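You operate a simulated robot arm through the tools that you are given. There is no shell and no other tool. Be economical: measure what you need, move in short steps, check, and stop when the job is done.

The job below is to be done with a simulated two-armed robot. You get a single attempt, and the scene is never put back.

## Task
Dryer shows Damp: open its vent, set the chart's heat, rerun, switch off.
Fine: the heat is the chart's for the pot inside; one run, till the screen shows Dry; then dial to Off and wait for Off. The door stays shut, the other pots where they are.

Only the result counts: the job must be done as asked and must still hold three seconds after the hand-in. Knocking over, shifting, dropping, spilling or breaking anything else fails it.

## Robot
Two 6-joint arms with three-finger grippers on one trunk, on a base that drives. Base frame: it is fixed to the floor where the robot stands at the start and does not move with it; the origin is under the middle of the robot, x ahead of it, y to its left, z up. Units: m, rad, N and s.
The left shoulder is at the start at [0.04, 0.147, 1.37], the right one opposite. Places, roughly: black hopper outlet slide with an orange grip [0.6, -0.6, 0.8]; dryer [1.1, -0.1, 1.1]; dryer heat dial [0.7, -0.2, 1.2]; dryer start button [0.8, -0.2, 1]; dryer vent lever [0.7, -0.2, 0.8]; hopper blower switch [0.7, -0.8, 1]; pot lid [0.75, -1.5, 0.5]; pot with a dark lid [0.75, -1.5, 0.25]. Payload 2.69 kg a hand.
The tool frame of a hand sits at the grasp point between the pads (the TCP): z along the fingers, y along the line on which they close. The tips reach 0.029 m beyond it. The gripper opens to 0.12 m. The gripper's body begins 0.078 m behind the TCP.
Orientation is that of the tool frame in the base frame, as a unit quaternion [x, y, z, w]. With the fingers straight down and closing along the base's y, the tool's x points along the base's -x, its y along +y and its z along -z.

## Interface
- The arms move only by the tool servo_tool. It takes "left_steps", "right_steps" or both (then of equal length, played together; a hand with none holds still); each is a list of rows, each a list of 6 numbers: the shift along the base's x, y, z in units of 40 mm (1.0 is 40 mm), then the turn, a rotation vector about the base's x, y, z in units of 5 degrees (1.0 is 5 degrees). In form: [[dx, dy, dz, rx, ry, rz], ...]. A call has 1 to 10 rows; each row shifts and turns the commanded pose from where the row before left it. "left_gripper" and "right_gripper" are, for a hand that has rows, the opening, from 0 (shut) to 1 (fully open), set as the call begins (left out, the last holds). A call with a number of a shift or a turn outside -1 to 1 is refused whole. Rows are played at 5 a second. More than 0.05 m and 0.15 rad between two rows, or a gripper value outside its range, and nothing of the call is played. Where a pose cannot be reached the arm comes as near as it can. A force on the tool above 70 N (or 10 N above the force at the start of the call, whichever is more), or a blocked arm, ends the call early, and 0.2 s more pass. The fingers move at their own pace and stop on an object; they squeeze with about 31 N. The grip force told is the motor's: it shows also when the fingers shut on nothing. Time passes only in rows, and 0.2 s behind the last, so rows that do not move let the fingers close. The reply holds the time, the measured pose of the TCP, the force on the tool along the base axes, the opening and the grip force, in the units named above and with some noise, with the torque about the TCP (base axes, N m) and any sound that the robot's microphone picked up.
- Cameras (640 x 400 px; columns grow to the right, rows downward): "scene" is now at [0.1049, -0.0236, 1.573]; the picture's right is [-0.11, -0.99, -0.00], its down [-0.76, 0.09, -0.64] and it looks along [0.64, -0.07, -0.77] (base axes); focal length 287 px, centre (320, 200). "left" rides on the left gripper at [0.063, 0, -0.104] in its tool frame; the picture's right is [0.00, 1.00, 0.00], its down [-0.83, 0.00, -0.56] and it looks along [-0.56, 0.00, 0.83] (tool axes); focal length 275 px, centre (320, 200). "right" rides on the right gripper at [0.063, 0, -0.104] in its tool frame; the picture's right is [0.00, 1.00, 0.00], its down [-0.83, 0.00, -0.56] and it looks along [-0.56, 0.00, 0.83] (tool axes); focal length 275 px, centre (320, 200). There is no depth. A picture from a camera that has moved, and an enlarged one, comes with that camera's place and axes in the base frame and with its lens. The place of the scene camera against the robot may be out by one fixed shift of up to 0.025 m in any direction.
- camera(camera): a new picture of that camera. No time passes.
- raise_lower(by): slides the trunk up (or, below 0, down) by that many m; the arms and the scene camera ride with it, the base frame stays. It gives what a move gives, with no picture.
- steer(legs): drives the robot by 1 to 6 legs, each [ahead, turn to the left] in m and rad, along the robot's own axes; the way and the turn of a leg run together, so that a leg with both is an arc; at most 1.5 m and 3.142 rad a leg. The arms and the cameras ride along, it lands a little off, and it stops where it bumps. It gives what a move gives.
- aim_head(pan, tilt): turns the head with the scene camera to pan (to the left, within 1.501 rad either way) and tilt (down, from -0.506 to 1.204), counted from straight ahead of the robot. It gives what a move gives.
- inspect(camera, box): a new picture of the part [left, top, right, bottom] of that camera's present view, enlarged. No time passes.
- close_job(): hands the job in; it is judged then, once.

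Go step by step. Nothing tells you exact positions but the pictures and the camera data: compare them with the known pose of the tool, close in by small moves and look again before you grip or let go. The budget is 120 turns and 100 pictures, counting those below and the enlarged ones. Unless the task says otherwise, let go and move clear before handing in, and close with one line.

The tools are called as name(argument=value, ...) on one line, values as JSON. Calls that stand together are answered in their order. servo_tool: Moves the arms, as the interface text tells. Its arguments: {"type":"object","properties":{"left_steps":{"type":"array","items":{"type":"array","items":{"type":"number"}}},"left_gripper":{"type":"number"},"right_steps":{"type":"array","items":{"type":"array","items":{"type":"number"}}},"right_gripper":{"type":"number"}},"required":[]} The other tools are called the same way: raise_lower (by) slides the trunk up or down; steer (legs) drives the base; aim_head (pan, tilt) turns the head that bears the scene camera; camera (camera) takes a picture; inspect (camera, box) takes an enlarged picture of a part of a camera's view; close_job () hands the job in.

At the start:

```text
clock: 0.0
left_position: [0.4983, 0.1003, 0.9999]
left_tool_rot: [0.001, 1.0, 0.0, 0.001]
left_ft_force: [0.1, -0.4, -0.1]
left_torque: [0.01, -0.03, -0.03]
left_opening: 0.12
left_gripper_force: 0.0
right_position: [0.433, -0.3287, 1.0]
right_tool_rot: [0.0, 1.0, 0.0, 0.0]
right_ft_force: [0.2, 0.0, 0.7]
right_torque: [0.0, 0.02, -0.03]
right_opening: 0.12
right_gripper_force: 0.1
trunk travel left (down, up): [-0.497, 0.0]
robot x, y, heading: [-0.0025, -0.0011, 0.003]
head pan, tilt: [-0.115, 0.874]
```

scene: 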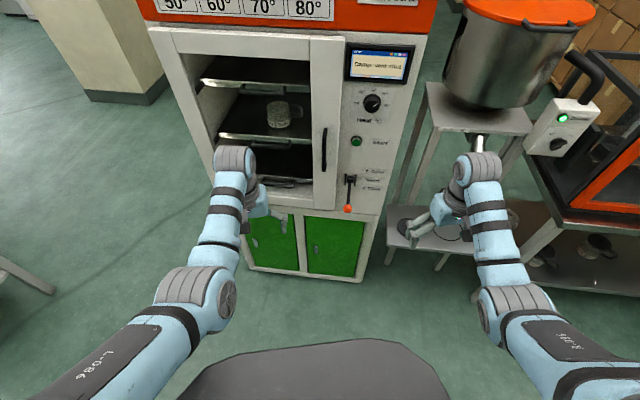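
right: 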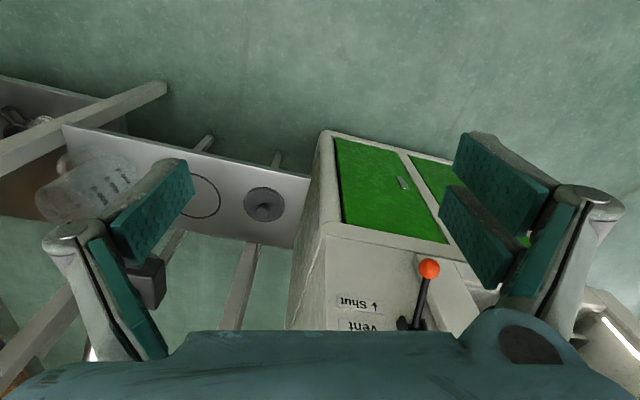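
left: 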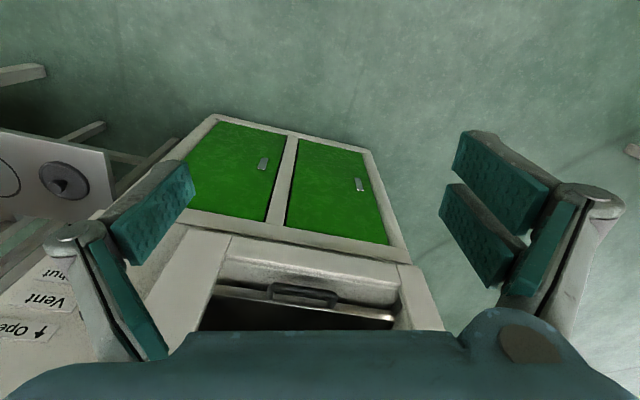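

I see the dryer ahead with its panel (screen, heat dial, start button, vent lever) right of the door. I'll look closer at the panel and raise the head to see the chart.

inspect(camera="scene", box=[320, 30, 440, 220])

inspect(camera="scene", box=[180, 60, 340, 190])

aim_head(pan=-0.05, tilt=0.4)

camera(camera="scene")

```text
2.11 times, centred on (380, 125) of scene
camera zoom: at [0.1049, -0.0236, 1.573], right [-0.11, -0.99, 0.0], down [-0.76, 0.09, -0.64], along [0.64, -0.07, -0.77], focal length 605 px, centre (194, 358)
```

zoom: 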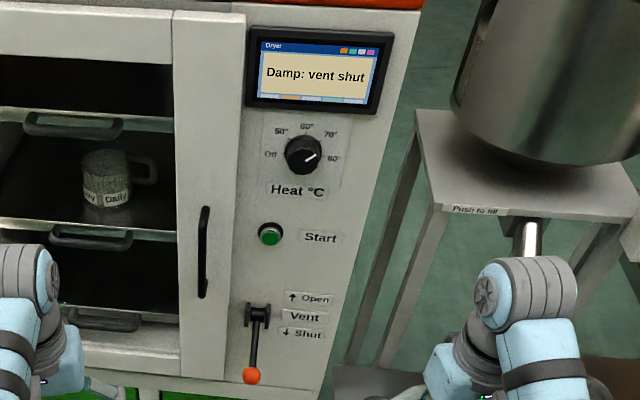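

```text
3.08 times, centred on (260, 125) of scene
camera zoom: at [0.1049, -0.0236, 1.573], right [-0.11, -0.99, 0.0], down [-0.76, 0.09, -0.64], along [0.64, -0.07, -0.77], focal length 884 px, centre (505, 431)
```

zoom: 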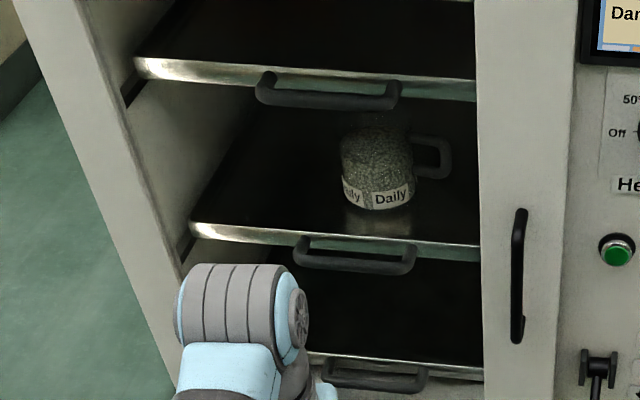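

```text
clock: 0.9
left_position: [0.4963, 0.0989, 1.0002]
left_tool_rot: [0.001, 1.0, 0.001, 0.001]
left_ft_force: [0.8, -0.1, 0.0]
left_torque: [0.02, 0.01, -0.01]
left_opening: 0.1199
left_gripper_force: 0.0
right_position: [0.4316, -0.3277, 0.9999]
right_tool_rot: [0.0, 1.0, 0.0, 0.001]
right_ft_force: [0.5, 0.5, -0.5]
right_torque: [0.03, -0.04, 0.01]
right_opening: 0.1201
right_gripper_force: 0.0
trunk travel left (down, up): [-0.497, 0.0]
robot x, y, heading: [-0.0007, 0.002, -0.001]
head pan, tilt: [-0.051, 0.4]
```

```text
94 pictures are left
camera scene: at [0.1209, -0.0195, 1.6139], right [-0.05, -1.0, 0.0], down [-0.39, 0.02, -0.92], along [0.92, -0.05, -0.39], focal length 287 px, centre (320, 200)
```

scene: 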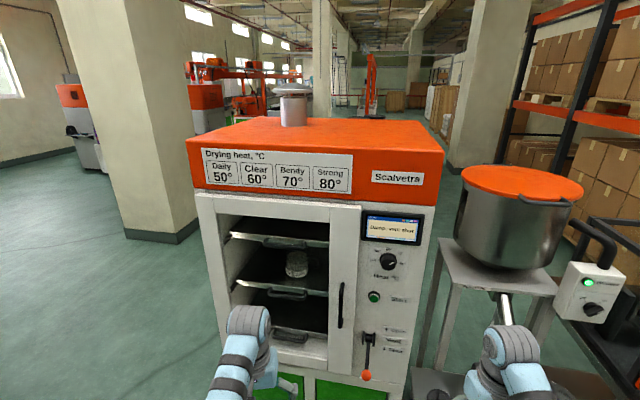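

The chart reads Daily 50, Clear 60, Bendy 70, Strong 80. The dial is at 80 and the vent lever is down (shut), so I'll zoom in to confirm the pot's label and the chart.

inspect(camera="scene", box=[270, 240, 330, 285])

inspect(camera="scene", box=[190, 140, 430, 200])

inspect(camera="scene", box=[335, 205, 435, 385])

```text
8.89 times, centred on (300, 262) of scene
camera zoom: at [0.1209, -0.0195, 1.6139], right [-0.05, -1.0, 0.0], down [-0.39, 0.02, -0.92], along [0.92, -0.05, -0.39], focal length 2554 px, centre (498, -356)
```

zoom: 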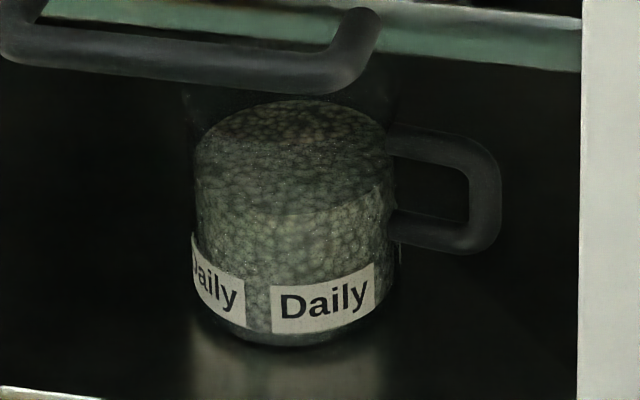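

```text
2.67 times, centred on (310, 170) of scene
camera zoom: at [0.1209, -0.0195, 1.6139], right [-0.05, -1.0, 0.0], down [-0.39, 0.02, -0.92], along [0.92, -0.05, -0.39], focal length 766 px, centre (347, 280)
```

zoom: 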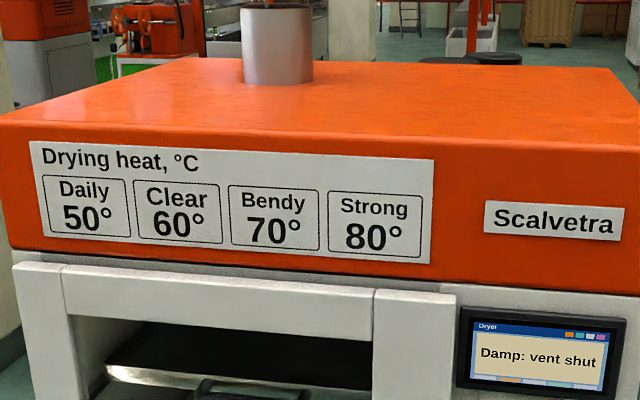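

```text
2.22 times, centred on (385, 295) of scene
camera zoom: at [0.1209, -0.0195, 1.6139], right [-0.05, -1.0, 0.0], down [-0.39, 0.02, -0.92], along [0.92, -0.05, -0.39], focal length 639 px, centre (176, -11)
```

zoom: 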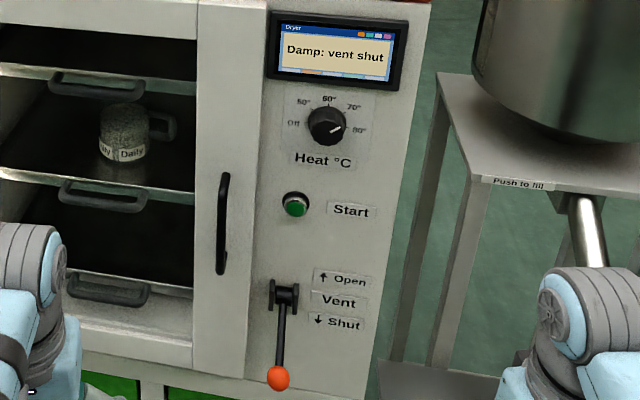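

The pot is labelled Daily, so the heat is 50°. The vent lever's ball is at about [0.68, -0.17, 0.82] and the panel is yawed about -13°. I'll turn the right hand to point forward at the panel.

servo_tool(right_steps=[[0, 0, 0, 0, -1, 0], [0, 0, 0, 0, -1, 0], [0, 0, 0, 0, -1, 0], [0, 0, 0, 0, -1, 0], [0, 0, 0, 0, -1, 0], [0, 0, 0, 0, -1, 0], [0, 0, 0, 0, -1, 0], [0, 0, 0, 0, -1, 0], [0, 0, 0, 0, -1, 0], [0, 0, 0, 0, -1, 0]])

servo_tool(right_steps=[[0, 0, 0, 0, -1, 0], [0, 0, 0, 0, -1, 0], [0, 0, 0, 0, -1, 0], [0, 0, 0, 0, -1, 0], [0, 0, 0, 0, -1, 0], [0, 0, 0, 0, -1, 0], [0, 0, 0, 0, -1, 0], [0, 0, 0, 0, -1, 0], [0, 0, 0, 0, 0, -1], [0, 0, 0, 0, 0, -1]])

camera(camera="scene")

camera(camera="right")

```text
clock: 3.1
left_position: [0.4978, 0.1004, 0.9999]
left_tool_rot: [0.001, 1.0, 0.001, 0.0]
left_ft_force: [-0.4, -0.4, 0.2]
left_torque: [0.03, -0.01, 0.01]
left_opening: 0.1201
left_gripper_force: 0.0
right_position: [0.432, -0.329, 0.9995]
right_tool_rot: [0.0, 0.906, 0.0, 0.424]
right_ft_force: [-0.3, 0.1, -0.6]
right_torque: [-0.02, -0.02, 0.0]
right_opening: 0.1196
right_gripper_force: 0.0
trunk travel left (down, up): [-0.497, 0.0]
robot x, y, heading: [0.0006, -0.0007, 0.001]
head pan, tilt: [-0.051, 0.4]
```

```text
clock: 5.3
left_position: [0.4975, 0.1012, 0.9995]
left_tool_rot: [0.001, 1.0, 0.0, 0.0]
left_ft_force: [0.3, -0.2, -0.1]
left_torque: [-0.02, 0.02, 0.0]
left_opening: 0.1198
left_gripper_force: 0.1
right_position: [0.4326, -0.3146, 0.9985]
right_tool_rot: [0.028, 0.72, -0.02, 0.693]
right_ft_force: [0.9, 0.8, 0.7]
right_torque: [0.01, 0.0, 0.0]
right_opening: 0.1202
right_gripper_force: 0.0
right hand out of reach, approached as far as the arm can: row 7, 8, 9
trunk travel left (down, up): [-0.497, 0.0]
robot x, y, heading: [-0.0011, 0.0, 0.004]
head pan, tilt: [-0.051, 0.4]
```

```text
90 pictures are left
camera scene: at [0.1208, -0.0186, 1.614], right [-0.05, -1.0, 0.0], down [-0.39, 0.02, -0.92], along [0.92, -0.05, -0.39], focal length 287 px, centre (320, 200)
```

scene: 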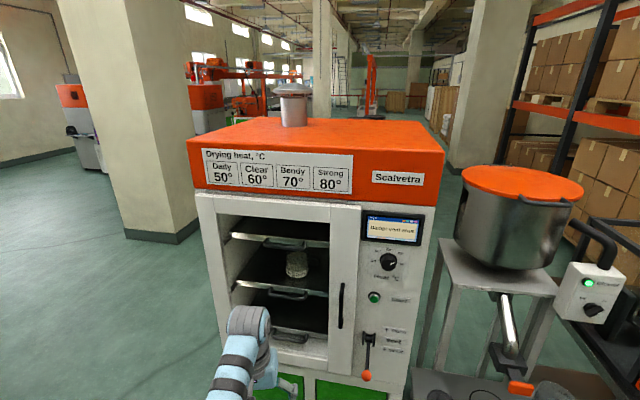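

```text
89 pictures are left
camera right: at [0.3254, -0.3081, 0.9398], right [0.07, 1.0, 0.01], down [-0.52, 0.03, 0.85], along [0.85, -0.06, 0.52], focal length 275 px, centre (320, 200)
```

right: 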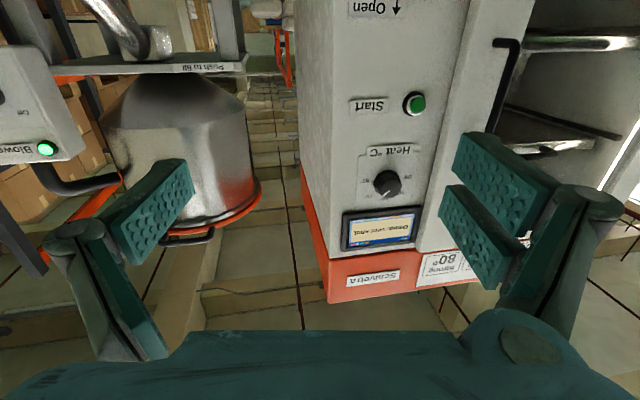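

The forward-pointing wrist view works, though it is upside down, and the arm was a bit too folded. I'll move forward and toward the lever, then look from there.

servo_tool(right_steps=[[0.5, 0.8, -0.5, 0, 0, -0.1], [0.5, 0.8, -0.5, 0, 0, -0.1], [0.5, 0.8, -0.5, 0, 0, -0.1], [0.5, 0.8, -0.5, 0, 0, -0.1], [0.5, 0.8, -0.5, 0, 0, -0.2]])

camera(camera="right")

camera(camera="scene")

```text
clock: 6.5
left_position: [0.4994, 0.102, 0.9978]
left_tool_rot: [0.0, 1.0, 0.0, 0.0]
left_ft_force: [0.7, 0.0, -0.3]
left_torque: [0.01, -0.01, 0.01]
left_opening: 0.1195
left_gripper_force: 0.1
right_position: [0.531, -0.154, 0.9075]
right_tool_rot: [0.047, 0.719, -0.039, 0.693]
right_ft_force: [-1.1, 0.6, -0.2]
right_torque: [0.07, -0.02, -0.04]
right_opening: 0.1199
right_gripper_force: 0.0
right hand out of reach, approached as far as the arm can: row 5
trunk travel left (down, up): [-0.497, 0.0]
robot x, y, heading: [0.0013, 0.0016, 0.004]
head pan, tilt: [-0.051, 0.4]
```

```text
88 pictures are left
camera right: at [0.425, -0.1438, 0.8486], right [0.12, 0.99, 0.0], down [-0.52, 0.06, 0.85], along [0.85, -0.1, 0.52], focal length 275 px, centre (320, 200)
```

right: 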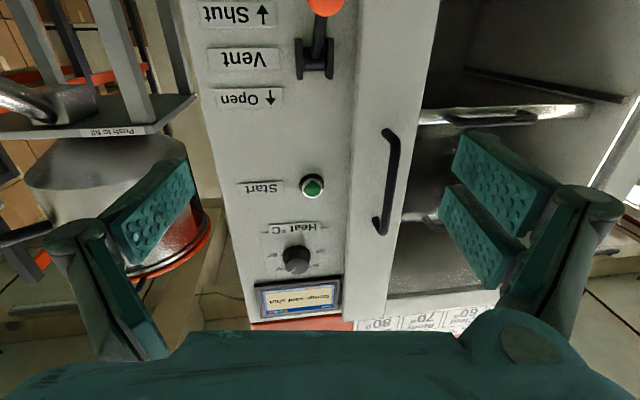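

```text
87 pictures are left
camera scene: at [0.124, -0.0175, 1.6138], right [-0.05, -1.0, 0.0], down [-0.39, 0.02, -0.92], along [0.92, -0.05, -0.39], focal length 287 px, centre (320, 200)
```

scene: 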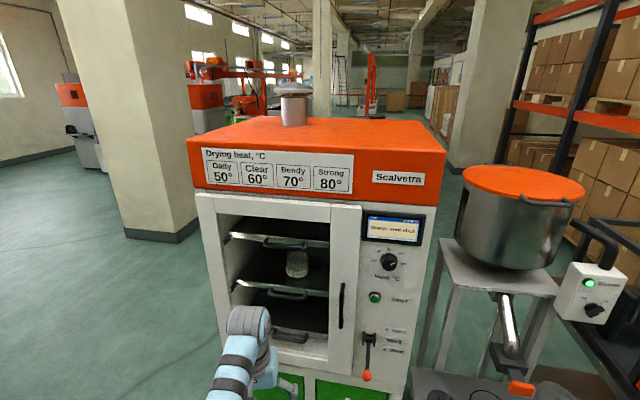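

Triangulation from the wrist camera puts the dial at about [0.752, -0.220, 1.164], the start button at [0.762, -0.195, 1.033] and the lever ball at [0.677, -0.170, 0.828]. I'll line up in front of the ball.

servo_tool(right_steps=[[0.3, 0.0, -0.7, 0, 0, 0], [0.3, 0.0, -0.7, 0, 0, 0], [0.15, 0.0, -0.6, 0, 0, 0]], right_gripper=0.7)

camera(camera="right")

aim_head(pan=-0.2, tilt=0.8)

camera(camera="scene")

```text
clock: 7.3
left_position: [0.4971, 0.1018, 1.0]
left_tool_rot: [0.001, 1.0, -0.001, 0.0]
left_ft_force: [0.1, -0.8, -0.4]
left_torque: [0.01, -0.02, -0.02]
left_opening: 0.1201
left_gripper_force: 0.1
right_position: [0.5261, -0.1612, 0.9038]
right_tool_rot: [0.047, 0.719, -0.038, 0.693]
right_ft_force: [-0.5, -0.1, 0.8]
right_torque: [0.02, -0.03, -0.03]
right_opening: 0.0841
right_gripper_force: 0.1
right hand out of reach, approached as far as the arm can: row 1, 2, 3
trunk travel left (down, up): [-0.497, 0.0]
robot x, y, heading: [0.0018, -0.0004, -0.002]
head pan, tilt: [-0.051, 0.4]
```

```text
86 pictures are left
camera right: at [0.4187, -0.1497, 0.8453], right [0.12, 0.99, 0.01], down [-0.52, 0.06, 0.85], along [0.85, -0.1, 0.52], focal length 275 px, centre (320, 200)
```

right: 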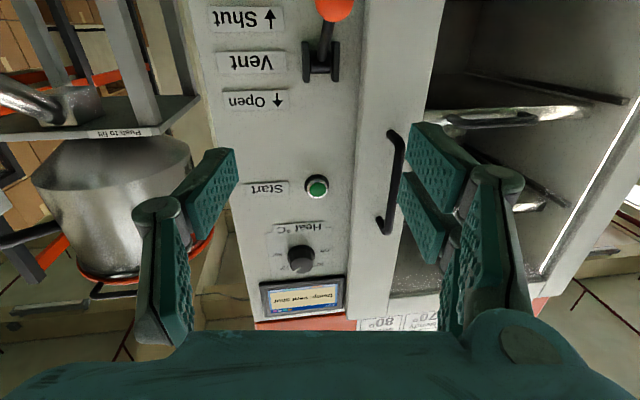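

```text
clock: 8.2
left_position: [0.4979, 0.0999, 0.9991]
left_tool_rot: [0.0, 1.0, 0.0, 0.001]
left_ft_force: [-0.8, -0.1, -0.5]
left_torque: [-0.01, 0.01, 0.0]
left_opening: 0.1199
left_gripper_force: 0.1
right_position: [0.5252, -0.1613, 0.9055]
right_tool_rot: [0.046, 0.719, -0.037, 0.692]
right_ft_force: [0.5, -0.1, -0.2]
right_torque: [-0.01, -0.02, -0.03]
right_opening: 0.084
right_gripper_force: 0.1
trunk travel left (down, up): [-0.497, 0.0]
robot x, y, heading: [0.001, -0.0013, -0.002]
head pan, tilt: [-0.201, 0.799]
```

```text
85 pictures are left
camera scene: at [0.1074, -0.0308, 1.579], right [-0.2, -0.98, 0.0], down [-0.7, 0.14, -0.7], along [0.68, -0.14, -0.72], focal length 287 px, centre (320, 200)
```

scene: 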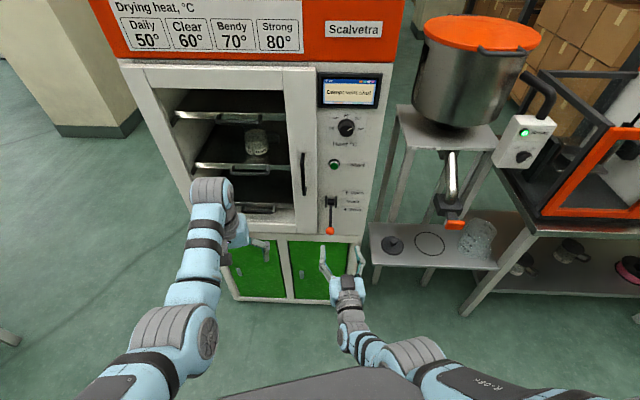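

The arm can't get lower with a level hand at this trunk height. I'll lower the trunk 0.2 m so the panel lies at a comfortable height.

raise_lower(by=-0.2)

servo_tool(right_steps=[[0.3, 0.1, 0.7, 0, 0, 0], [0.3, 0.1, 0.7, 0, 0, 0], [0.3, 0.1, 0.7, 0, 0, 0], [0, 0.1, 0.7, 0, 0, 0]])

camera(camera="right")

```text
clock: 10.4
left_position: [0.4983, 0.1017, 0.8007]
left_tool_rot: [0.001, 1.0, 0.0, 0.0]
left_ft_force: [0.8, -0.4, -0.4]
left_torque: [0.01, -0.01, -0.03]
left_opening: 0.1201
left_gripper_force: 0.0
right_position: [0.526, -0.1613, 0.7052]
right_tool_rot: [0.046, 0.719, -0.037, 0.692]
right_ft_force: [0.0, 0.3, 0.2]
right_torque: [0.02, 0.02, 0.01]
right_opening: 0.0841
right_gripper_force: 0.1
trunk travel left (down, up): [-0.297, 0.2]
robot x, y, heading: [0.0013, -0.0026, 0.003]
head pan, tilt: [-0.201, 0.799]
```

```text
clock: 11.4
left_position: [0.4975, 0.0999, 0.8004]
left_tool_rot: [0.001, 1.0, 0.001, 0.0]
left_ft_force: [-0.6, 0.4, 0.5]
left_torque: [0.03, 0.01, 0.01]
left_opening: 0.1198
left_gripper_force: 0.0
right_position: [0.5659, -0.1568, 0.8221]
right_tool_rot: [0.04, 0.714, -0.046, 0.698]
right_ft_force: [0.1, -0.1, -0.3]
right_torque: [-0.01, 0.0, -0.02]
right_opening: 0.084
right_gripper_force: 0.1
trunk travel left (down, up): [-0.297, 0.2]
robot x, y, heading: [0.002, -0.0033, 0.001]
head pan, tilt: [-0.201, 0.799]
```

```text
84 pictures are left
camera right: at [0.4593, -0.1463, 0.7606], right [0.12, 0.99, -0.01], down [-0.53, 0.08, 0.84], along [0.84, -0.1, 0.54], focal length 275 px, centre (320, 200)
```

right: 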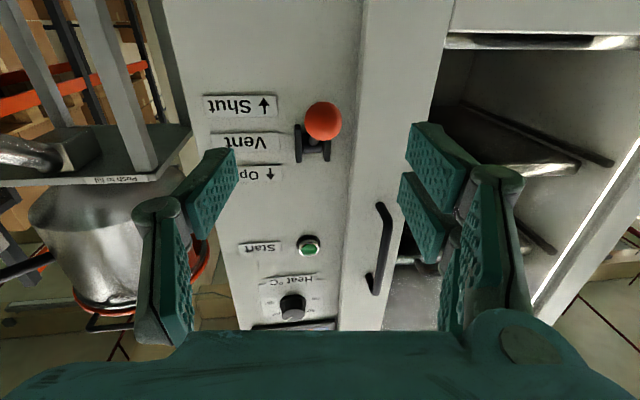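

The ball stays consistent at [0.677, -0.171, 0.826], so I'll advance along the approach line to put it between the pads.

servo_tool(right_steps=[[0.9, -0.15, 0.05, 0, 0, 0], [0.9, -0.15, 0.05, 0, 0, 0], [0.9, -0.1, 0.03, 0, 0, 0]])

camera(camera="right")

```text
clock: 12.2
left_position: [0.4987, 0.1003, 0.7998]
left_tool_rot: [0.001, 1.0, 0.0, -0.001]
left_ft_force: [0.0, 0.8, -0.2]
left_torque: [-0.01, -0.02, 0.0]
left_opening: 0.12
left_gripper_force: 0.2
right_position: [0.6656, -0.1614, 0.8254]
right_tool_rot: [0.047, 0.719, -0.037, 0.692]
right_ft_force: [1.0, 0.3, 1.2]
right_torque: [-0.03, 0.0, 0.05]
right_opening: 0.084
right_gripper_force: 0.0
right hand out of reach, approached as far as the arm can: row 3
trunk travel left (down, up): [-0.297, 0.2]
robot x, y, heading: [0.0026, 0.0015, 0.001]
head pan, tilt: [-0.201, 0.799]
```

```text
83 pictures are left
camera right: at [0.5593, -0.1501, 0.7657], right [0.12, 0.99, 0.01], down [-0.52, 0.06, 0.85], along [0.85, -0.1, 0.52], focal length 275 px, centre (320, 200)
```

right: 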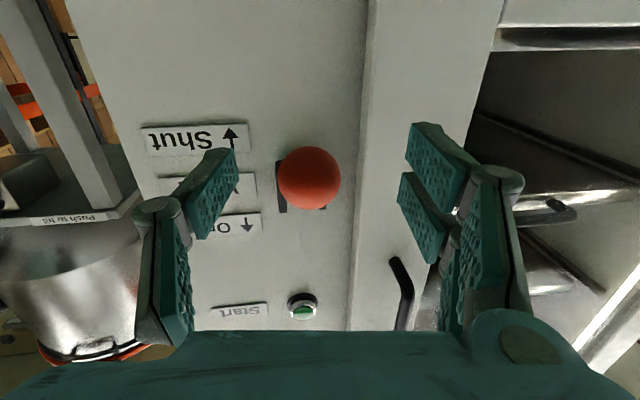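

The arm is at full reach here because the shoulder is too high. I'll back off a little, lower the trunk another 0.1 m, and bring the hand back up to the ball.

servo_tool(right_steps=[[-1, 0.2, 0, 0, 0, 0], [-0.7, 0.1, 0, 0, 0, 0]])

raise_lower(by=-0.1)

servo_tool(right_steps=[[0, 0, 0.8, 0, 0, 0], [0, 0, 0.8, 0, 0, 0], [0, 0, 0.9, 0, 0, 0]])

camera(camera="right")

```text
clock: 12.8
left_position: [0.4982, 0.1017, 0.8002]
left_tool_rot: [0.0, 1.0, 0.0, 0.0]
left_ft_force: [0.0, 0.7, 0.5]
left_torque: [-0.03, 0.03, 0.05]
left_opening: 0.1202
left_gripper_force: 0.1
right_position: [0.5958, -0.1506, 0.8258]
right_tool_rot: [0.046, 0.718, -0.039, 0.694]
right_ft_force: [-0.4, 0.2, -0.5]
right_torque: [0.02, 0.0, 0.02]
right_opening: 0.0839
right_gripper_force: 0.1
trunk travel left (down, up): [-0.297, 0.2]
robot x, y, heading: [0.004, 0.0025, 0.001]
head pan, tilt: [-0.201, 0.799]
```

```text
clock: 14.1
left_position: [0.4983, 0.1002, 0.7006]
left_tool_rot: [0.001, 1.0, 0.0, 0.0]
left_ft_force: [-0.5, -0.3, 0.1]
left_torque: [0.03, -0.03, 0.03]
left_opening: 0.1199
left_gripper_force: 0.0
right_position: [0.5973, -0.1502, 0.7261]
right_tool_rot: [0.045, 0.719, -0.037, 0.692]
right_ft_force: [1.1, 0.6, 1.2]
right_torque: [0.0, 0.02, 0.0]
right_opening: 0.0839
right_gripper_force: 0.0
trunk travel left (down, up): [-0.197, 0.3]
robot x, y, heading: [0.0013, -0.0004, 0.003]
head pan, tilt: [-0.201, 0.799]
```

```text
clock: 15.1
left_position: [0.4984, 0.1007, 0.7015]
left_tool_rot: [0.0, 1.0, 0.001, 0.0]
left_ft_force: [-0.1, 0.3, 0.2]
left_torque: [0.01, 0.0, 0.0]
left_opening: 0.1204
left_gripper_force: 0.1
right_position: [0.5956, -0.1754, 0.8148]
right_tool_rot: [0.029, 0.722, -0.067, 0.688]
right_ft_force: [0.3, -0.4, 0.1]
right_torque: [0.0, -0.01, 0.0]
right_opening: 0.0839
right_gripper_force: 0.1
trunk travel left (down, up): [-0.197, 0.3]
robot x, y, heading: [0.0004, -0.0016, -0.001]
head pan, tilt: [-0.201, 0.799]
stopped in row 3 (right hand): the arm was blocked; the commanded pose is now the measured one
```

```text
82 pictures are left
camera right: at [0.4886, -0.1659, 0.7563], right [0.14, 0.99, -0.06], down [-0.51, 0.12, 0.85], along [0.85, -0.08, 0.52], focal length 275 px, centre (320, 200)
```

right: 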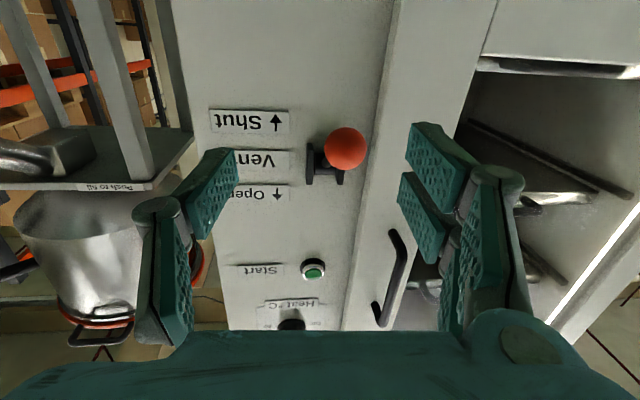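

The arm was blocked in row 3 and drifted sideways, so I'll look at what it touched.

aim_head(pan=-0.2, tilt=1.1)

camera(camera="scene")

```text
clock: 15.9
left_position: [0.4973, 0.1, 0.7015]
left_tool_rot: [0.001, 1.0, 0.0, 0.0]
left_ft_force: [0.5, 0.4, 0.5]
left_torque: [-0.01, 0.03, 0.02]
left_opening: 0.12
left_gripper_force: 0.0
right_position: [0.5966, -0.1772, 0.8142]
right_tool_rot: [0.03, 0.722, -0.067, 0.688]
right_ft_force: [-0.2, 0.4, 0.3]
right_torque: [-0.03, 0.0, 0.01]
right_opening: 0.0839
right_gripper_force: 0.1
trunk travel left (down, up): [-0.197, 0.3]
robot x, y, heading: [0.002, -0.0008, -0.0]
head pan, tilt: [-0.201, 1.1]
```

```text
81 pictures are left
camera scene: at [0.0903, -0.0272, 1.2585], right [-0.2, -0.98, 0.0], down [-0.87, 0.18, -0.45], along [0.45, -0.09, -0.89], focal length 287 px, centre (320, 200)
```

scene: 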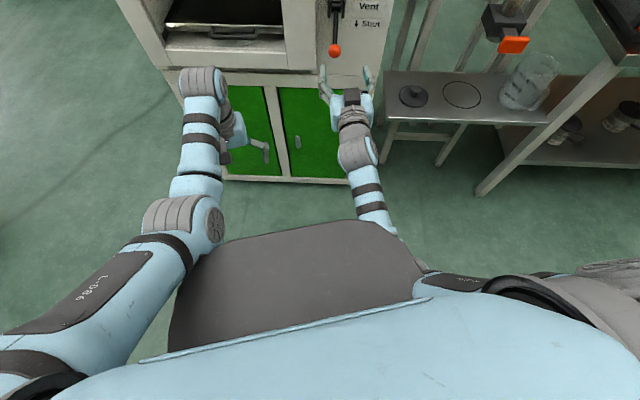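

The forearm rubbed the robot's own deck because the arm was too folded. I'll ease off, raise the trunk 0.05 m and retry from there.

servo_tool(right_steps=[[0.5, 0, -0.5, 0, 0, 0]])

raise_lower(by=0.05)

camera(camera="right")

```text
clock: 16.3
left_position: [0.4986, 0.1015, 0.701]
left_tool_rot: [0.0, 1.0, 0.0, -0.001]
left_ft_force: [0.8, 1.3, 0.2]
left_torque: [0.03, 0.02, -0.04]
left_opening: 0.12
left_gripper_force: 0.0
right_position: [0.6152, -0.1736, 0.7949]
right_tool_rot: [0.03, 0.722, -0.065, 0.688]
right_ft_force: [-0.5, -0.5, -0.7]
right_torque: [-0.01, -0.04, 0.0]
right_opening: 0.0839
right_gripper_force: 0.0
trunk travel left (down, up): [-0.197, 0.3]
robot x, y, heading: [0.0031, -0.0001, 0.002]
head pan, tilt: [-0.201, 1.1]
```

```text
clock: 17.2
left_position: [0.4983, 0.1009, 0.7503]
left_tool_rot: [0.001, 1.0, 0.0, 0.0]
left_ft_force: [-0.1, -1.0, 0.1]
left_torque: [0.01, 0.04, -0.02]
left_opening: 0.1201
left_gripper_force: 0.1
right_position: [0.6139, -0.1744, 0.8452]
right_tool_rot: [0.03, 0.722, -0.067, 0.688]
right_ft_force: [0.2, 0.1, -0.1]
right_torque: [-0.01, -0.03, -0.01]
right_opening: 0.0842
right_gripper_force: 0.2
trunk travel left (down, up): [-0.247, 0.25]
robot x, y, heading: [-0.0002, -0.002, -0.003]
head pan, tilt: [-0.201, 1.1]
```

```text
80 pictures are left
camera right: at [0.5077, -0.1653, 0.7861], right [0.14, 0.99, -0.06], down [-0.51, 0.12, 0.85], along [0.85, -0.09, 0.52], focal length 275 px, centre (320, 200)
```

right: 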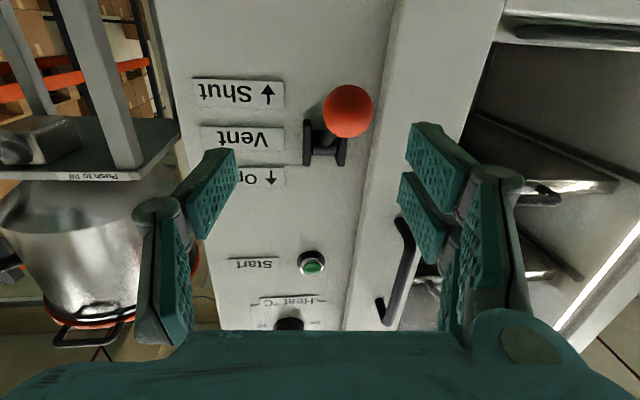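

The ball still computes to [0.677, -0.170, 0.825]. I'll level the hand while advancing to the ball.

servo_tool(right_steps=[[0.5, 0.05, -0.3, 0.3, -0.25, -0.2], [0.55, 0.05, -0.15, 0.3, -0.25, -0.2], [0.5, 0, 0, 0, 0, 0]])

camera(camera="right")

```text
clock: 18.0
left_position: [0.4979, 0.1008, 0.7505]
left_tool_rot: [0.001, 1.0, -0.001, 0.0]
left_ft_force: [-0.2, -0.1, 0.4]
left_torque: [-0.02, 0.0, 0.0]
left_opening: 0.12
left_gripper_force: 0.0
right_position: [0.6781, -0.1704, 0.8271]
right_tool_rot: [0.063, 0.708, -0.06, 0.701]
right_ft_force: [-0.6, -0.7, 0.5]
right_torque: [0.01, 0.01, -0.02]
right_opening: 0.0839
right_gripper_force: 0.2
trunk travel left (down, up): [-0.247, 0.25]
robot x, y, heading: [0.0055, -0.0004, 0.001]
head pan, tilt: [-0.201, 1.1]
```

```text
79 pictures are left
camera right: at [0.5728, -0.1546, 0.7647], right [0.17, 0.99, 0.0], down [-0.54, 0.09, 0.84], along [0.82, -0.14, 0.55], focal length 275 px, centre (320, 200)
```

right: 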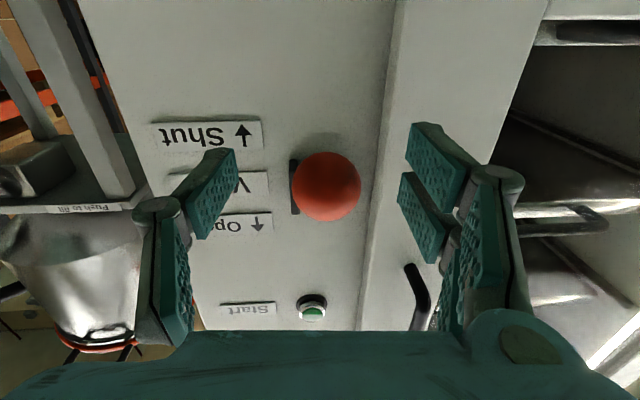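

The ball is centred between the pads at exactly the expected pixel, so I'll close the gripper on it.

servo_tool(right_steps=[[0, 0, 0, 0, 0, 0], [0, 0, 0, 0, 0, 0], [0, 0, 0, 0, 0, 0]], right_gripper=0)

```text
clock: 18.8
left_position: [0.4972, 0.1031, 0.7503]
left_tool_rot: [0.001, 1.0, -0.002, 0.0]
left_ft_force: [-0.2, 0.5, 0.1]
left_torque: [0.02, -0.02, 0.0]
left_opening: 0.1202
left_gripper_force: 0.0
right_position: [0.6773, -0.1679, 0.8273]
right_tool_rot: [0.061, 0.708, -0.058, 0.701]
right_ft_force: [5.0, 11.7, -0.4]
right_torque: [0.26, -0.09, 0.19]
right_opening: 0.0275
right_gripper_force: 44.6
trunk travel left (down, up): [-0.247, 0.25]
robot x, y, heading: [0.0032, -0.0023, 0.001]
head pan, tilt: [-0.201, 1.1]
```

The ball is gripped at 27.5 mm. I'll start the lever up along its arc for the first half and watch the forces.

servo_tool(right_steps=[[-0.28, 0.06, 0.39, 0, 0, 0], [-0.21, 0.05, 0.51, 0, 0, 0], [-0.07, 0.015, 0.55, 0, 0, 0]])

camera(camera="right")

```text
clock: 19.6
left_position: [0.5002, 0.1023, 0.7482]
left_tool_rot: [0.001, 1.0, -0.001, -0.001]
left_ft_force: [0.2, -0.7, -0.2]
left_torque: [0.02, -0.03, 0.03]
left_opening: 0.1201
left_gripper_force: 0.0
right_position: [0.6561, -0.1629, 0.8819]
right_tool_rot: [0.062, 0.71, -0.059, 0.699]
right_ft_force: [4.8, 16.4, -14.5]
right_torque: [0.27, 1.17, 0.05]
right_opening: 0.0279
right_gripper_force: 45.2
trunk travel left (down, up): [-0.247, 0.25]
robot x, y, heading: [-0.0027, -0.0032, 0.0]
head pan, tilt: [-0.201, 1.1]
```

```text
78 pictures are left
camera right: at [0.5523, -0.1473, 0.8198], right [0.17, 0.99, 0.0], down [-0.53, 0.09, 0.84], along [0.83, -0.14, 0.54], focal length 275 px, centre (320, 200)
```

right: 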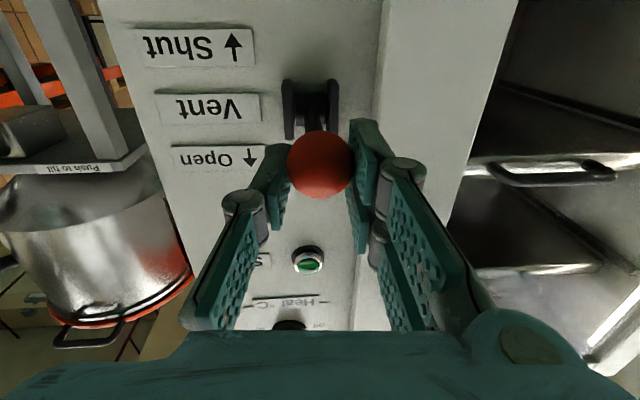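

The lever is moving with the ball, lagging slightly. I'll continue along the second half of the arc.

servo_tool(right_steps=[[0.12, -0.02, 0.55, 0, 0, 0], [0.2, -0.05, 0.5, 0, 0, 0], [0.28, -0.06, 0.4, 0, 0, 0]])

camera(camera="right")

aim_head(pan=-0.2, tilt=0.5)

camera(camera="scene")

```text
clock: 20.4
left_position: [0.498, 0.1099, 0.749]
left_tool_rot: [0.001, 1.0, -0.007, -0.001]
left_ft_force: [-1.0, -0.1, -0.2]
left_torque: [0.03, 0.0, -0.02]
left_opening: 0.1202
left_gripper_force: 0.1
right_position: [0.6796, -0.1551, 0.9496]
right_tool_rot: [0.058, 0.705, -0.06, 0.704]
right_ft_force: [6.4, 50.4, 4.0]
right_torque: [1.15, -0.07, -0.22]
right_opening: 0.0001
right_gripper_force: 27.9
trunk travel left (down, up): [-0.247, 0.25]
robot x, y, heading: [0.0006, -0.0023, 0.005]
head pan, tilt: [-0.201, 1.1]
```

```text
77 pictures are left
camera right: at [0.576, -0.1394, 0.8855], right [0.17, 0.99, -0.01], down [-0.55, 0.1, 0.83], along [0.82, -0.13, 0.56], focal length 275 px, centre (320, 200)
```

right: 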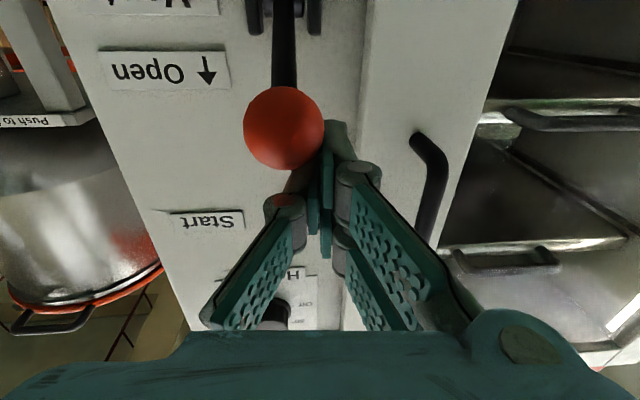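

```text
clock: 21.4
left_position: [0.4976, 0.1112, 0.7506]
left_tool_rot: [0.001, 1.0, -0.006, 0.0]
left_ft_force: [0.0, -0.9, -0.4]
left_torque: [-0.01, -0.01, 0.02]
left_opening: 0.1202
left_gripper_force: 0.0
right_position: [0.6793, -0.1546, 0.9476]
right_tool_rot: [0.056, 0.705, -0.058, 0.704]
right_ft_force: [9.7, 57.7, 10.5]
right_torque: [1.2, -0.63, -0.57]
right_opening: 0.0
right_gripper_force: 28.7
trunk travel left (down, up): [-0.247, 0.25]
robot x, y, heading: [-0.0008, -0.0014, 0.01]
head pan, tilt: [-0.201, 0.499]
```

```text
76 pictures are left
camera scene: at [0.1173, -0.001, 1.357], right [-0.19, -0.98, 0.02], down [-0.47, 0.07, -0.88], along [0.86, -0.18, -0.48], focal length 287 px, centre (320, 200)
```

scene: 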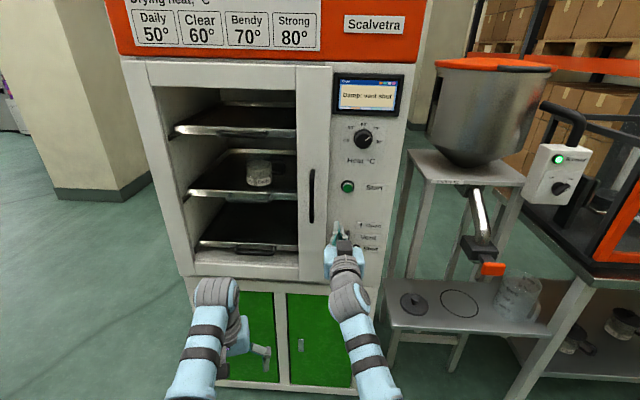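

The ball slipped out of the pads partway up and the closed fingers now press against its left side. I'll back off to the left and toward me, then look again.

servo_tool(right_steps=[[0, 0.5, 0, 0, 0, 0], [-1, 0.2, 0, 0, 0, 0], [-1, 0, -0.5, 0, 0, 0]])

camera(camera="right")

inspect(camera="scene", box=[300, 60, 430, 280])

```text
clock: 22.3
left_position: [0.498, 0.102, 0.75]
left_tool_rot: [-0.001, 1.0, 0.002, 0.0]
left_ft_force: [0.0, -0.9, -0.6]
left_torque: [0.04, 0.0, 0.03]
left_opening: 0.12
left_gripper_force: 0.1
right_position: [0.6311, -0.1769, 1.0241]
right_tool_rot: [0.052, 0.637, -0.092, 0.763]
right_ft_force: [-1.5, -0.5, -0.1]
right_torque: [-0.01, 0.0, 0.02]
right_opening: 0.0
right_gripper_force: 28.8
trunk travel left (down, up): [-0.247, 0.25]
robot x, y, heading: [0.0012, 0.0007, -0.001]
head pan, tilt: [-0.201, 0.499]
stopped in row 3 (right hand): the arm was blocked; the commanded pose is now the measured one
```

```text
75 pictures are left
camera right: at [0.5387, -0.163, 0.9428], right [0.21, 0.98, -0.04], down [-0.68, 0.17, 0.71], along [0.71, -0.12, 0.7], focal length 275 px, centre (320, 200)
```

right: 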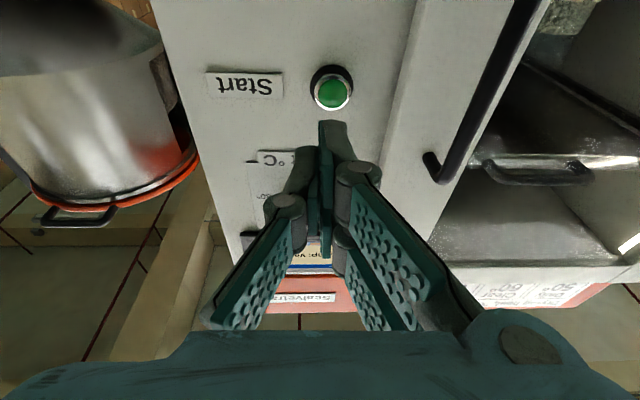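

```text
1.82 times, centred on (365, 170) of scene
camera zoom: at [0.118, -0.0352, 1.3557], right [-0.2, -0.98, 0.0], down [-0.47, 0.1, -0.88], along [0.86, -0.18, -0.48], focal length 522 px, centre (238, 254)
```

zoom: 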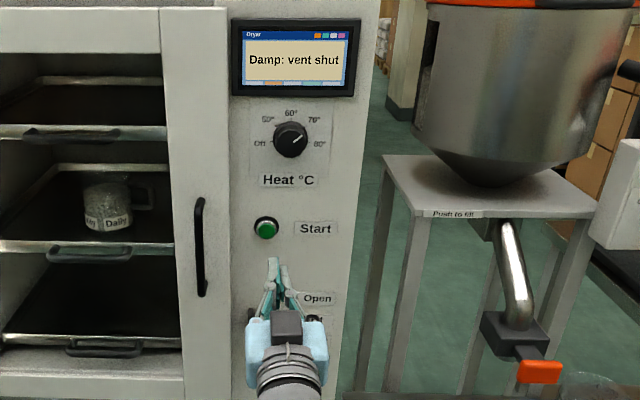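

The arm blocked again on its own deck while retracting, and the hand rose; the vent still reads shut. I'll move the hand aside to the left, re-level it, and look at the lever.

servo_tool(right_steps=[[0.3, -0.6, 0.2, 0, 0.6, 0], [0.2, -0.8, 0, 0, 0.6, 0], [0, -0.8, 0, 0, 0.6, 0]])

camera(camera="scene")

camera(camera="right")

```text
clock: 23.1
left_position: [0.4973, 0.1025, 0.7509]
left_tool_rot: [-0.002, 1.0, 0.001, -0.001]
left_ft_force: [0.2, -0.5, -1.4]
left_torque: [0.02, 0.01, 0.0]
left_opening: 0.1202
left_gripper_force: 0.1
right_position: [0.6501, -0.2601, 1.0298]
right_tool_rot: [0.045, 0.697, -0.092, 0.71]
right_ft_force: [0.3, 0.0, 0.4]
right_torque: [0.0, 0.02, -0.03]
right_opening: 0.0001
right_gripper_force: 28.1
trunk travel left (down, up): [-0.247, 0.25]
robot x, y, heading: [0.001, -0.0014, 0.001]
head pan, tilt: [-0.201, 0.499]
```

```text
73 pictures are left
camera scene: at [0.1174, -0.0329, 1.3558], right [-0.2, -0.98, 0.0], down [-0.47, 0.1, -0.88], along [0.86, -0.18, -0.48], focal length 287 px, centre (320, 200)
```

scene: 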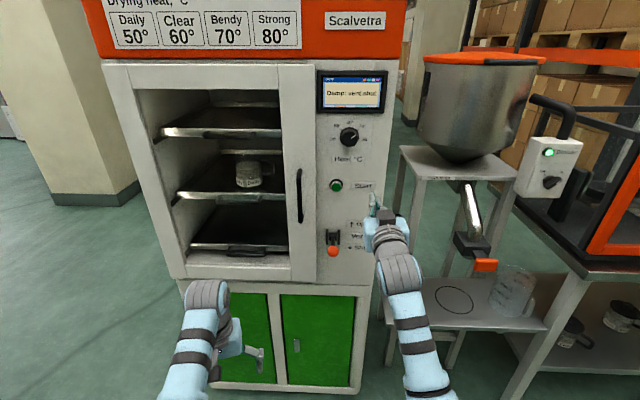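

```text
72 pictures are left
camera right: at [0.5469, -0.2458, 0.9645], right [0.19, 0.98, -0.07], down [-0.55, 0.17, 0.81], along [0.81, -0.12, 0.58], focal length 275 px, centre (320, 200)
```

right: 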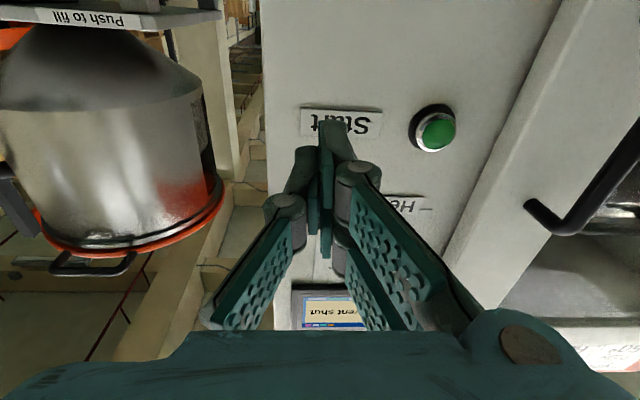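

The lever now sits just above horizontal with the ball at about [0.66, -0.165, 0.90], and it holds its place. I'll raise the trunk to a better reach, come down right of the lever with the gripper open, and regrasp the ball.

raise_lower(by=0.12)

servo_tool(right_steps=[[0, -0.2, -0.8, 0, 0, 0], [0, -0.2, -0.8, 0, 0, 0], [0, 0, -0.8, 0.5, 0, 0], [0, 0, -0.8, 0.5, 0, 0], [0, 0, -0.8, 0, 0, 0], [0, 0, -0.8, 0, 0, 0], [0, 0, -0.8, 0, 0, 0], [-0.8, 0, -0.6, 0, 0, 0]], right_gripper=0.6)

camera(camera="right")

```text
clock: 24.6
left_position: [0.4981, 0.1029, 0.8699]
left_tool_rot: [-0.001, 1.0, 0.001, 0.001]
left_ft_force: [0.4, -0.5, -0.4]
left_torque: [0.02, 0.0, 0.01]
left_opening: 0.1203
left_gripper_force: 0.0
right_position: [0.6502, -0.2604, 1.1499]
right_tool_rot: [0.044, 0.696, -0.094, 0.71]
right_ft_force: [-0.8, -0.9, -0.4]
right_torque: [-0.01, -0.02, -0.02]
right_opening: 0.0
right_gripper_force: 28.5
trunk travel left (down, up): [-0.367, 0.13]
robot x, y, heading: [-0.0006, 0.0024, -0.0]
head pan, tilt: [-0.201, 0.499]
```

```text
clock: 26.4
left_position: [0.4969, 0.1027, 0.8702]
left_tool_rot: [0.0, 1.0, 0.002, 0.001]
left_ft_force: [-0.7, -0.3, -0.2]
left_torque: [-0.01, 0.0, 0.0]
left_opening: 0.1199
left_gripper_force: 0.0
right_position: [0.6159, -0.2751, 0.9011]
right_tool_rot: [0.076, 0.699, -0.062, 0.708]
right_ft_force: [-0.3, -0.4, 0.0]
right_torque: [-0.02, -0.02, -0.02]
right_opening: 0.0721
right_gripper_force: 0.1
trunk travel left (down, up): [-0.367, 0.13]
robot x, y, heading: [-0.0045, -0.0004, 0.004]
head pan, tilt: [-0.201, 0.499]
```

```text
71 pictures are left
camera right: at [0.5144, -0.2548, 0.8374], right [0.19, 0.98, 0.02], down [-0.56, 0.1, 0.83], along [0.81, -0.17, 0.56], focal length 275 px, centre (320, 200)
```

right: 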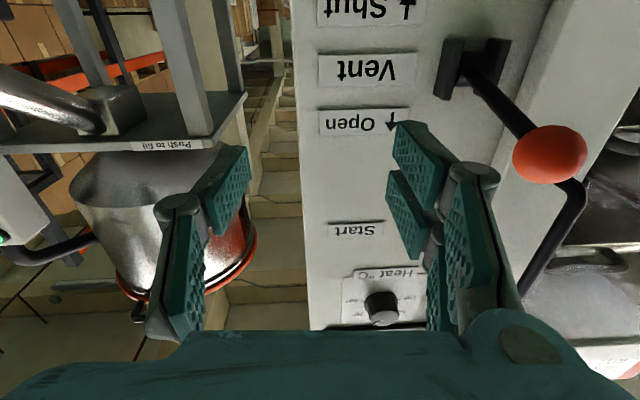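

Two views agree the ball is at [0.663, -0.166, 0.899], with the pivot near [0.75, -0.19, 0.873] (radius about 0.09, so about +16° now). I'll line up in front of it.

servo_tool(right_steps=[[-0.8, 0, 0, 0, 0, 0], [-0.35, 0.65, 0, 0, 0, 0], [0, 0.9, 0, 0, 0, 0], [0, 0.9, 0, 0, 0, 0], [0, 0.8, 0, 0, 0, 0], [0.8, -0.17, 0, 0, 0, 0]])

camera(camera="right")

```text
clock: 27.8
left_position: [0.5001, 0.1029, 0.8694]
left_tool_rot: [-0.001, 1.0, 0.001, 0.0]
left_ft_force: [-0.2, 0.2, -1.0]
left_torque: [-0.01, 0.03, -0.01]
left_opening: 0.12
left_gripper_force: 0.0
right_position: [0.6016, -0.1611, 0.8974]
right_tool_rot: [0.072, 0.701, -0.073, 0.706]
right_ft_force: [0.1, -0.4, -0.5]
right_torque: [0.01, 0.0, -0.02]
right_opening: 0.072
right_gripper_force: 0.1
trunk travel left (down, up): [-0.367, 0.13]
robot x, y, heading: [0.0003, 0.0012, 0.005]
head pan, tilt: [-0.201, 0.499]
```

```text
70 pictures are left
camera right: at [0.4999, -0.1418, 0.8336], right [0.2, 0.98, 0.0], down [-0.55, 0.12, 0.83], along [0.81, -0.16, 0.56], focal length 275 px, centre (320, 200)
```

right: 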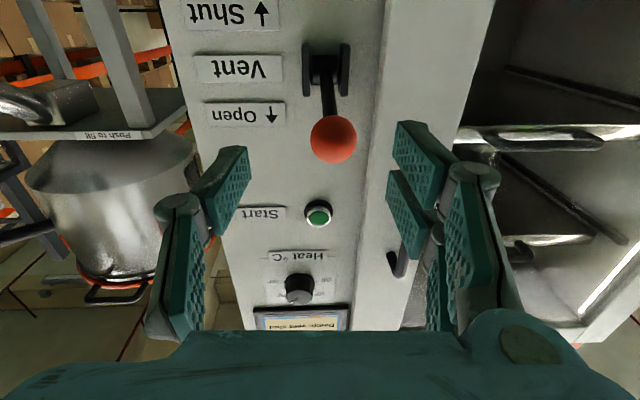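

The ball checks out at [0.663, -0.166, 0.898]; I'll advance and close on it.

servo_tool(right_steps=[[0.85, -0.1, 0.05, 0, 0, 0], [0.85, -0.1, 0.05, 0, 0, 0]])

servo_tool(right_steps=[[0, 0, 0, 0, 0, 0], [0, 0, 0, 0, 0, 0], [0, 0, 0, 0, 0, 0]], right_gripper=0)

camera(camera="right")

```text
clock: 28.4
left_position: [0.5002, 0.1029, 0.8697]
left_tool_rot: [-0.001, 1.0, 0.001, 0.0]
left_ft_force: [0.4, 0.4, 0.6]
left_torque: [0.04, -0.02, -0.03]
left_opening: 0.1199
left_gripper_force: 0.0
right_position: [0.6676, -0.1584, 0.9112]
right_tool_rot: [0.077, 0.699, -0.061, 0.708]
right_ft_force: [0.1, -0.1, 0.3]
right_torque: [0.0, 0.02, 0.02]
right_opening: 0.0717
right_gripper_force: 0.0
right hand out of reach, approached as far as the arm can: row 2
trunk travel left (down, up): [-0.367, 0.13]
robot x, y, heading: [0.0025, 0.0004, -0.003]
head pan, tilt: [-0.201, 0.499]
```

```text
clock: 29.2
left_position: [0.4955, 0.0991, 0.8716]
left_tool_rot: [-0.001, 1.0, 0.002, 0.001]
left_ft_force: [-0.8, 0.4, -0.5]
left_torque: [0.03, 0.01, -0.03]
left_opening: 0.1199
left_gripper_force: 0.1
right_position: [0.6635, -0.1649, 0.9126]
right_tool_rot: [0.078, 0.698, -0.062, 0.709]
right_ft_force: [-8.5, -25.6, 3.0]
right_torque: [-0.38, -0.26, -0.37]
right_opening: 0.0274
right_gripper_force: 45.0
trunk travel left (down, up): [-0.367, 0.13]
robot x, y, heading: [0.0001, 0.0021, -0.005]
head pan, tilt: [-0.201, 0.499]
```

```text
69 pictures are left
camera right: at [0.5611, -0.1446, 0.8482], right [0.2, 0.98, 0.02], down [-0.56, 0.1, 0.82], along [0.81, -0.17, 0.57], focal length 275 px, centre (320, 200)
```

right: 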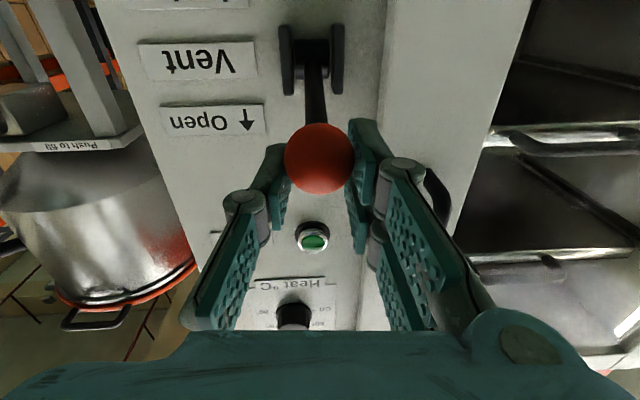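

Gripped again at 27 mm. I'll push further up along the arc in small steps.

servo_tool(right_steps=[[0.1, -0.02, 0.26, 0, 0, 0], [0.1, -0.02, 0.26, 0, 0, 0], [0.18, -0.04, 0.24, 0, 0, 0]])

camera(camera="right")

camera(camera="scene")

```text
clock: 30.0
left_position: [0.4975, 0.0994, 0.87]
left_tool_rot: [0.001, 1.0, 0.002, 0.002]
left_ft_force: [-0.3, -0.4, -0.3]
left_torque: [0.05, -0.01, -0.02]
left_opening: 0.1201
left_gripper_force: 0.1
right_position: [0.6802, -0.167, 0.9419]
right_tool_rot: [0.076, 0.7, -0.062, 0.707]
right_ft_force: [-0.7, -1.1, -0.7]
right_torque: [0.0, -0.02, 0.03]
right_opening: 0.0
right_gripper_force: 28.2
trunk travel left (down, up): [-0.367, 0.13]
robot x, y, heading: [0.0006, 0.0005, 0.001]
head pan, tilt: [-0.201, 0.499]
```

```text
68 pictures are left
camera right: at [0.5777, -0.1457, 0.8773], right [0.2, 0.98, 0.02], down [-0.56, 0.1, 0.83], along [0.81, -0.17, 0.56], focal length 275 px, centre (320, 200)
```

right: 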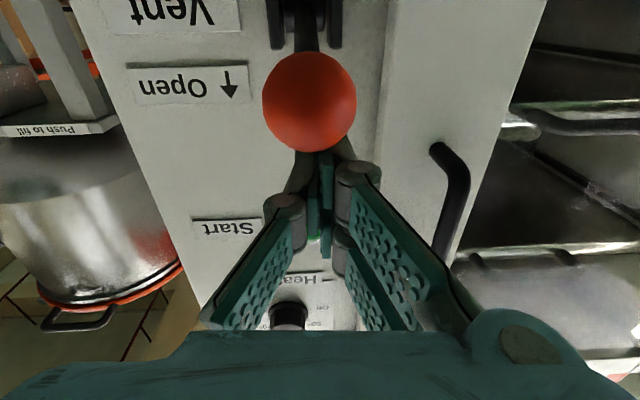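

```text
67 pictures are left
camera scene: at [0.1171, -0.0354, 1.4749], right [-0.2, -0.98, 0.0], down [-0.47, 0.1, -0.88], along [0.86, -0.17, -0.48], focal length 287 px, centre (320, 200)
```

scene: 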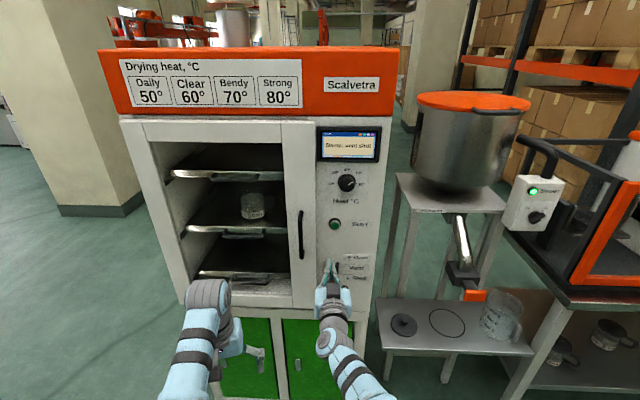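

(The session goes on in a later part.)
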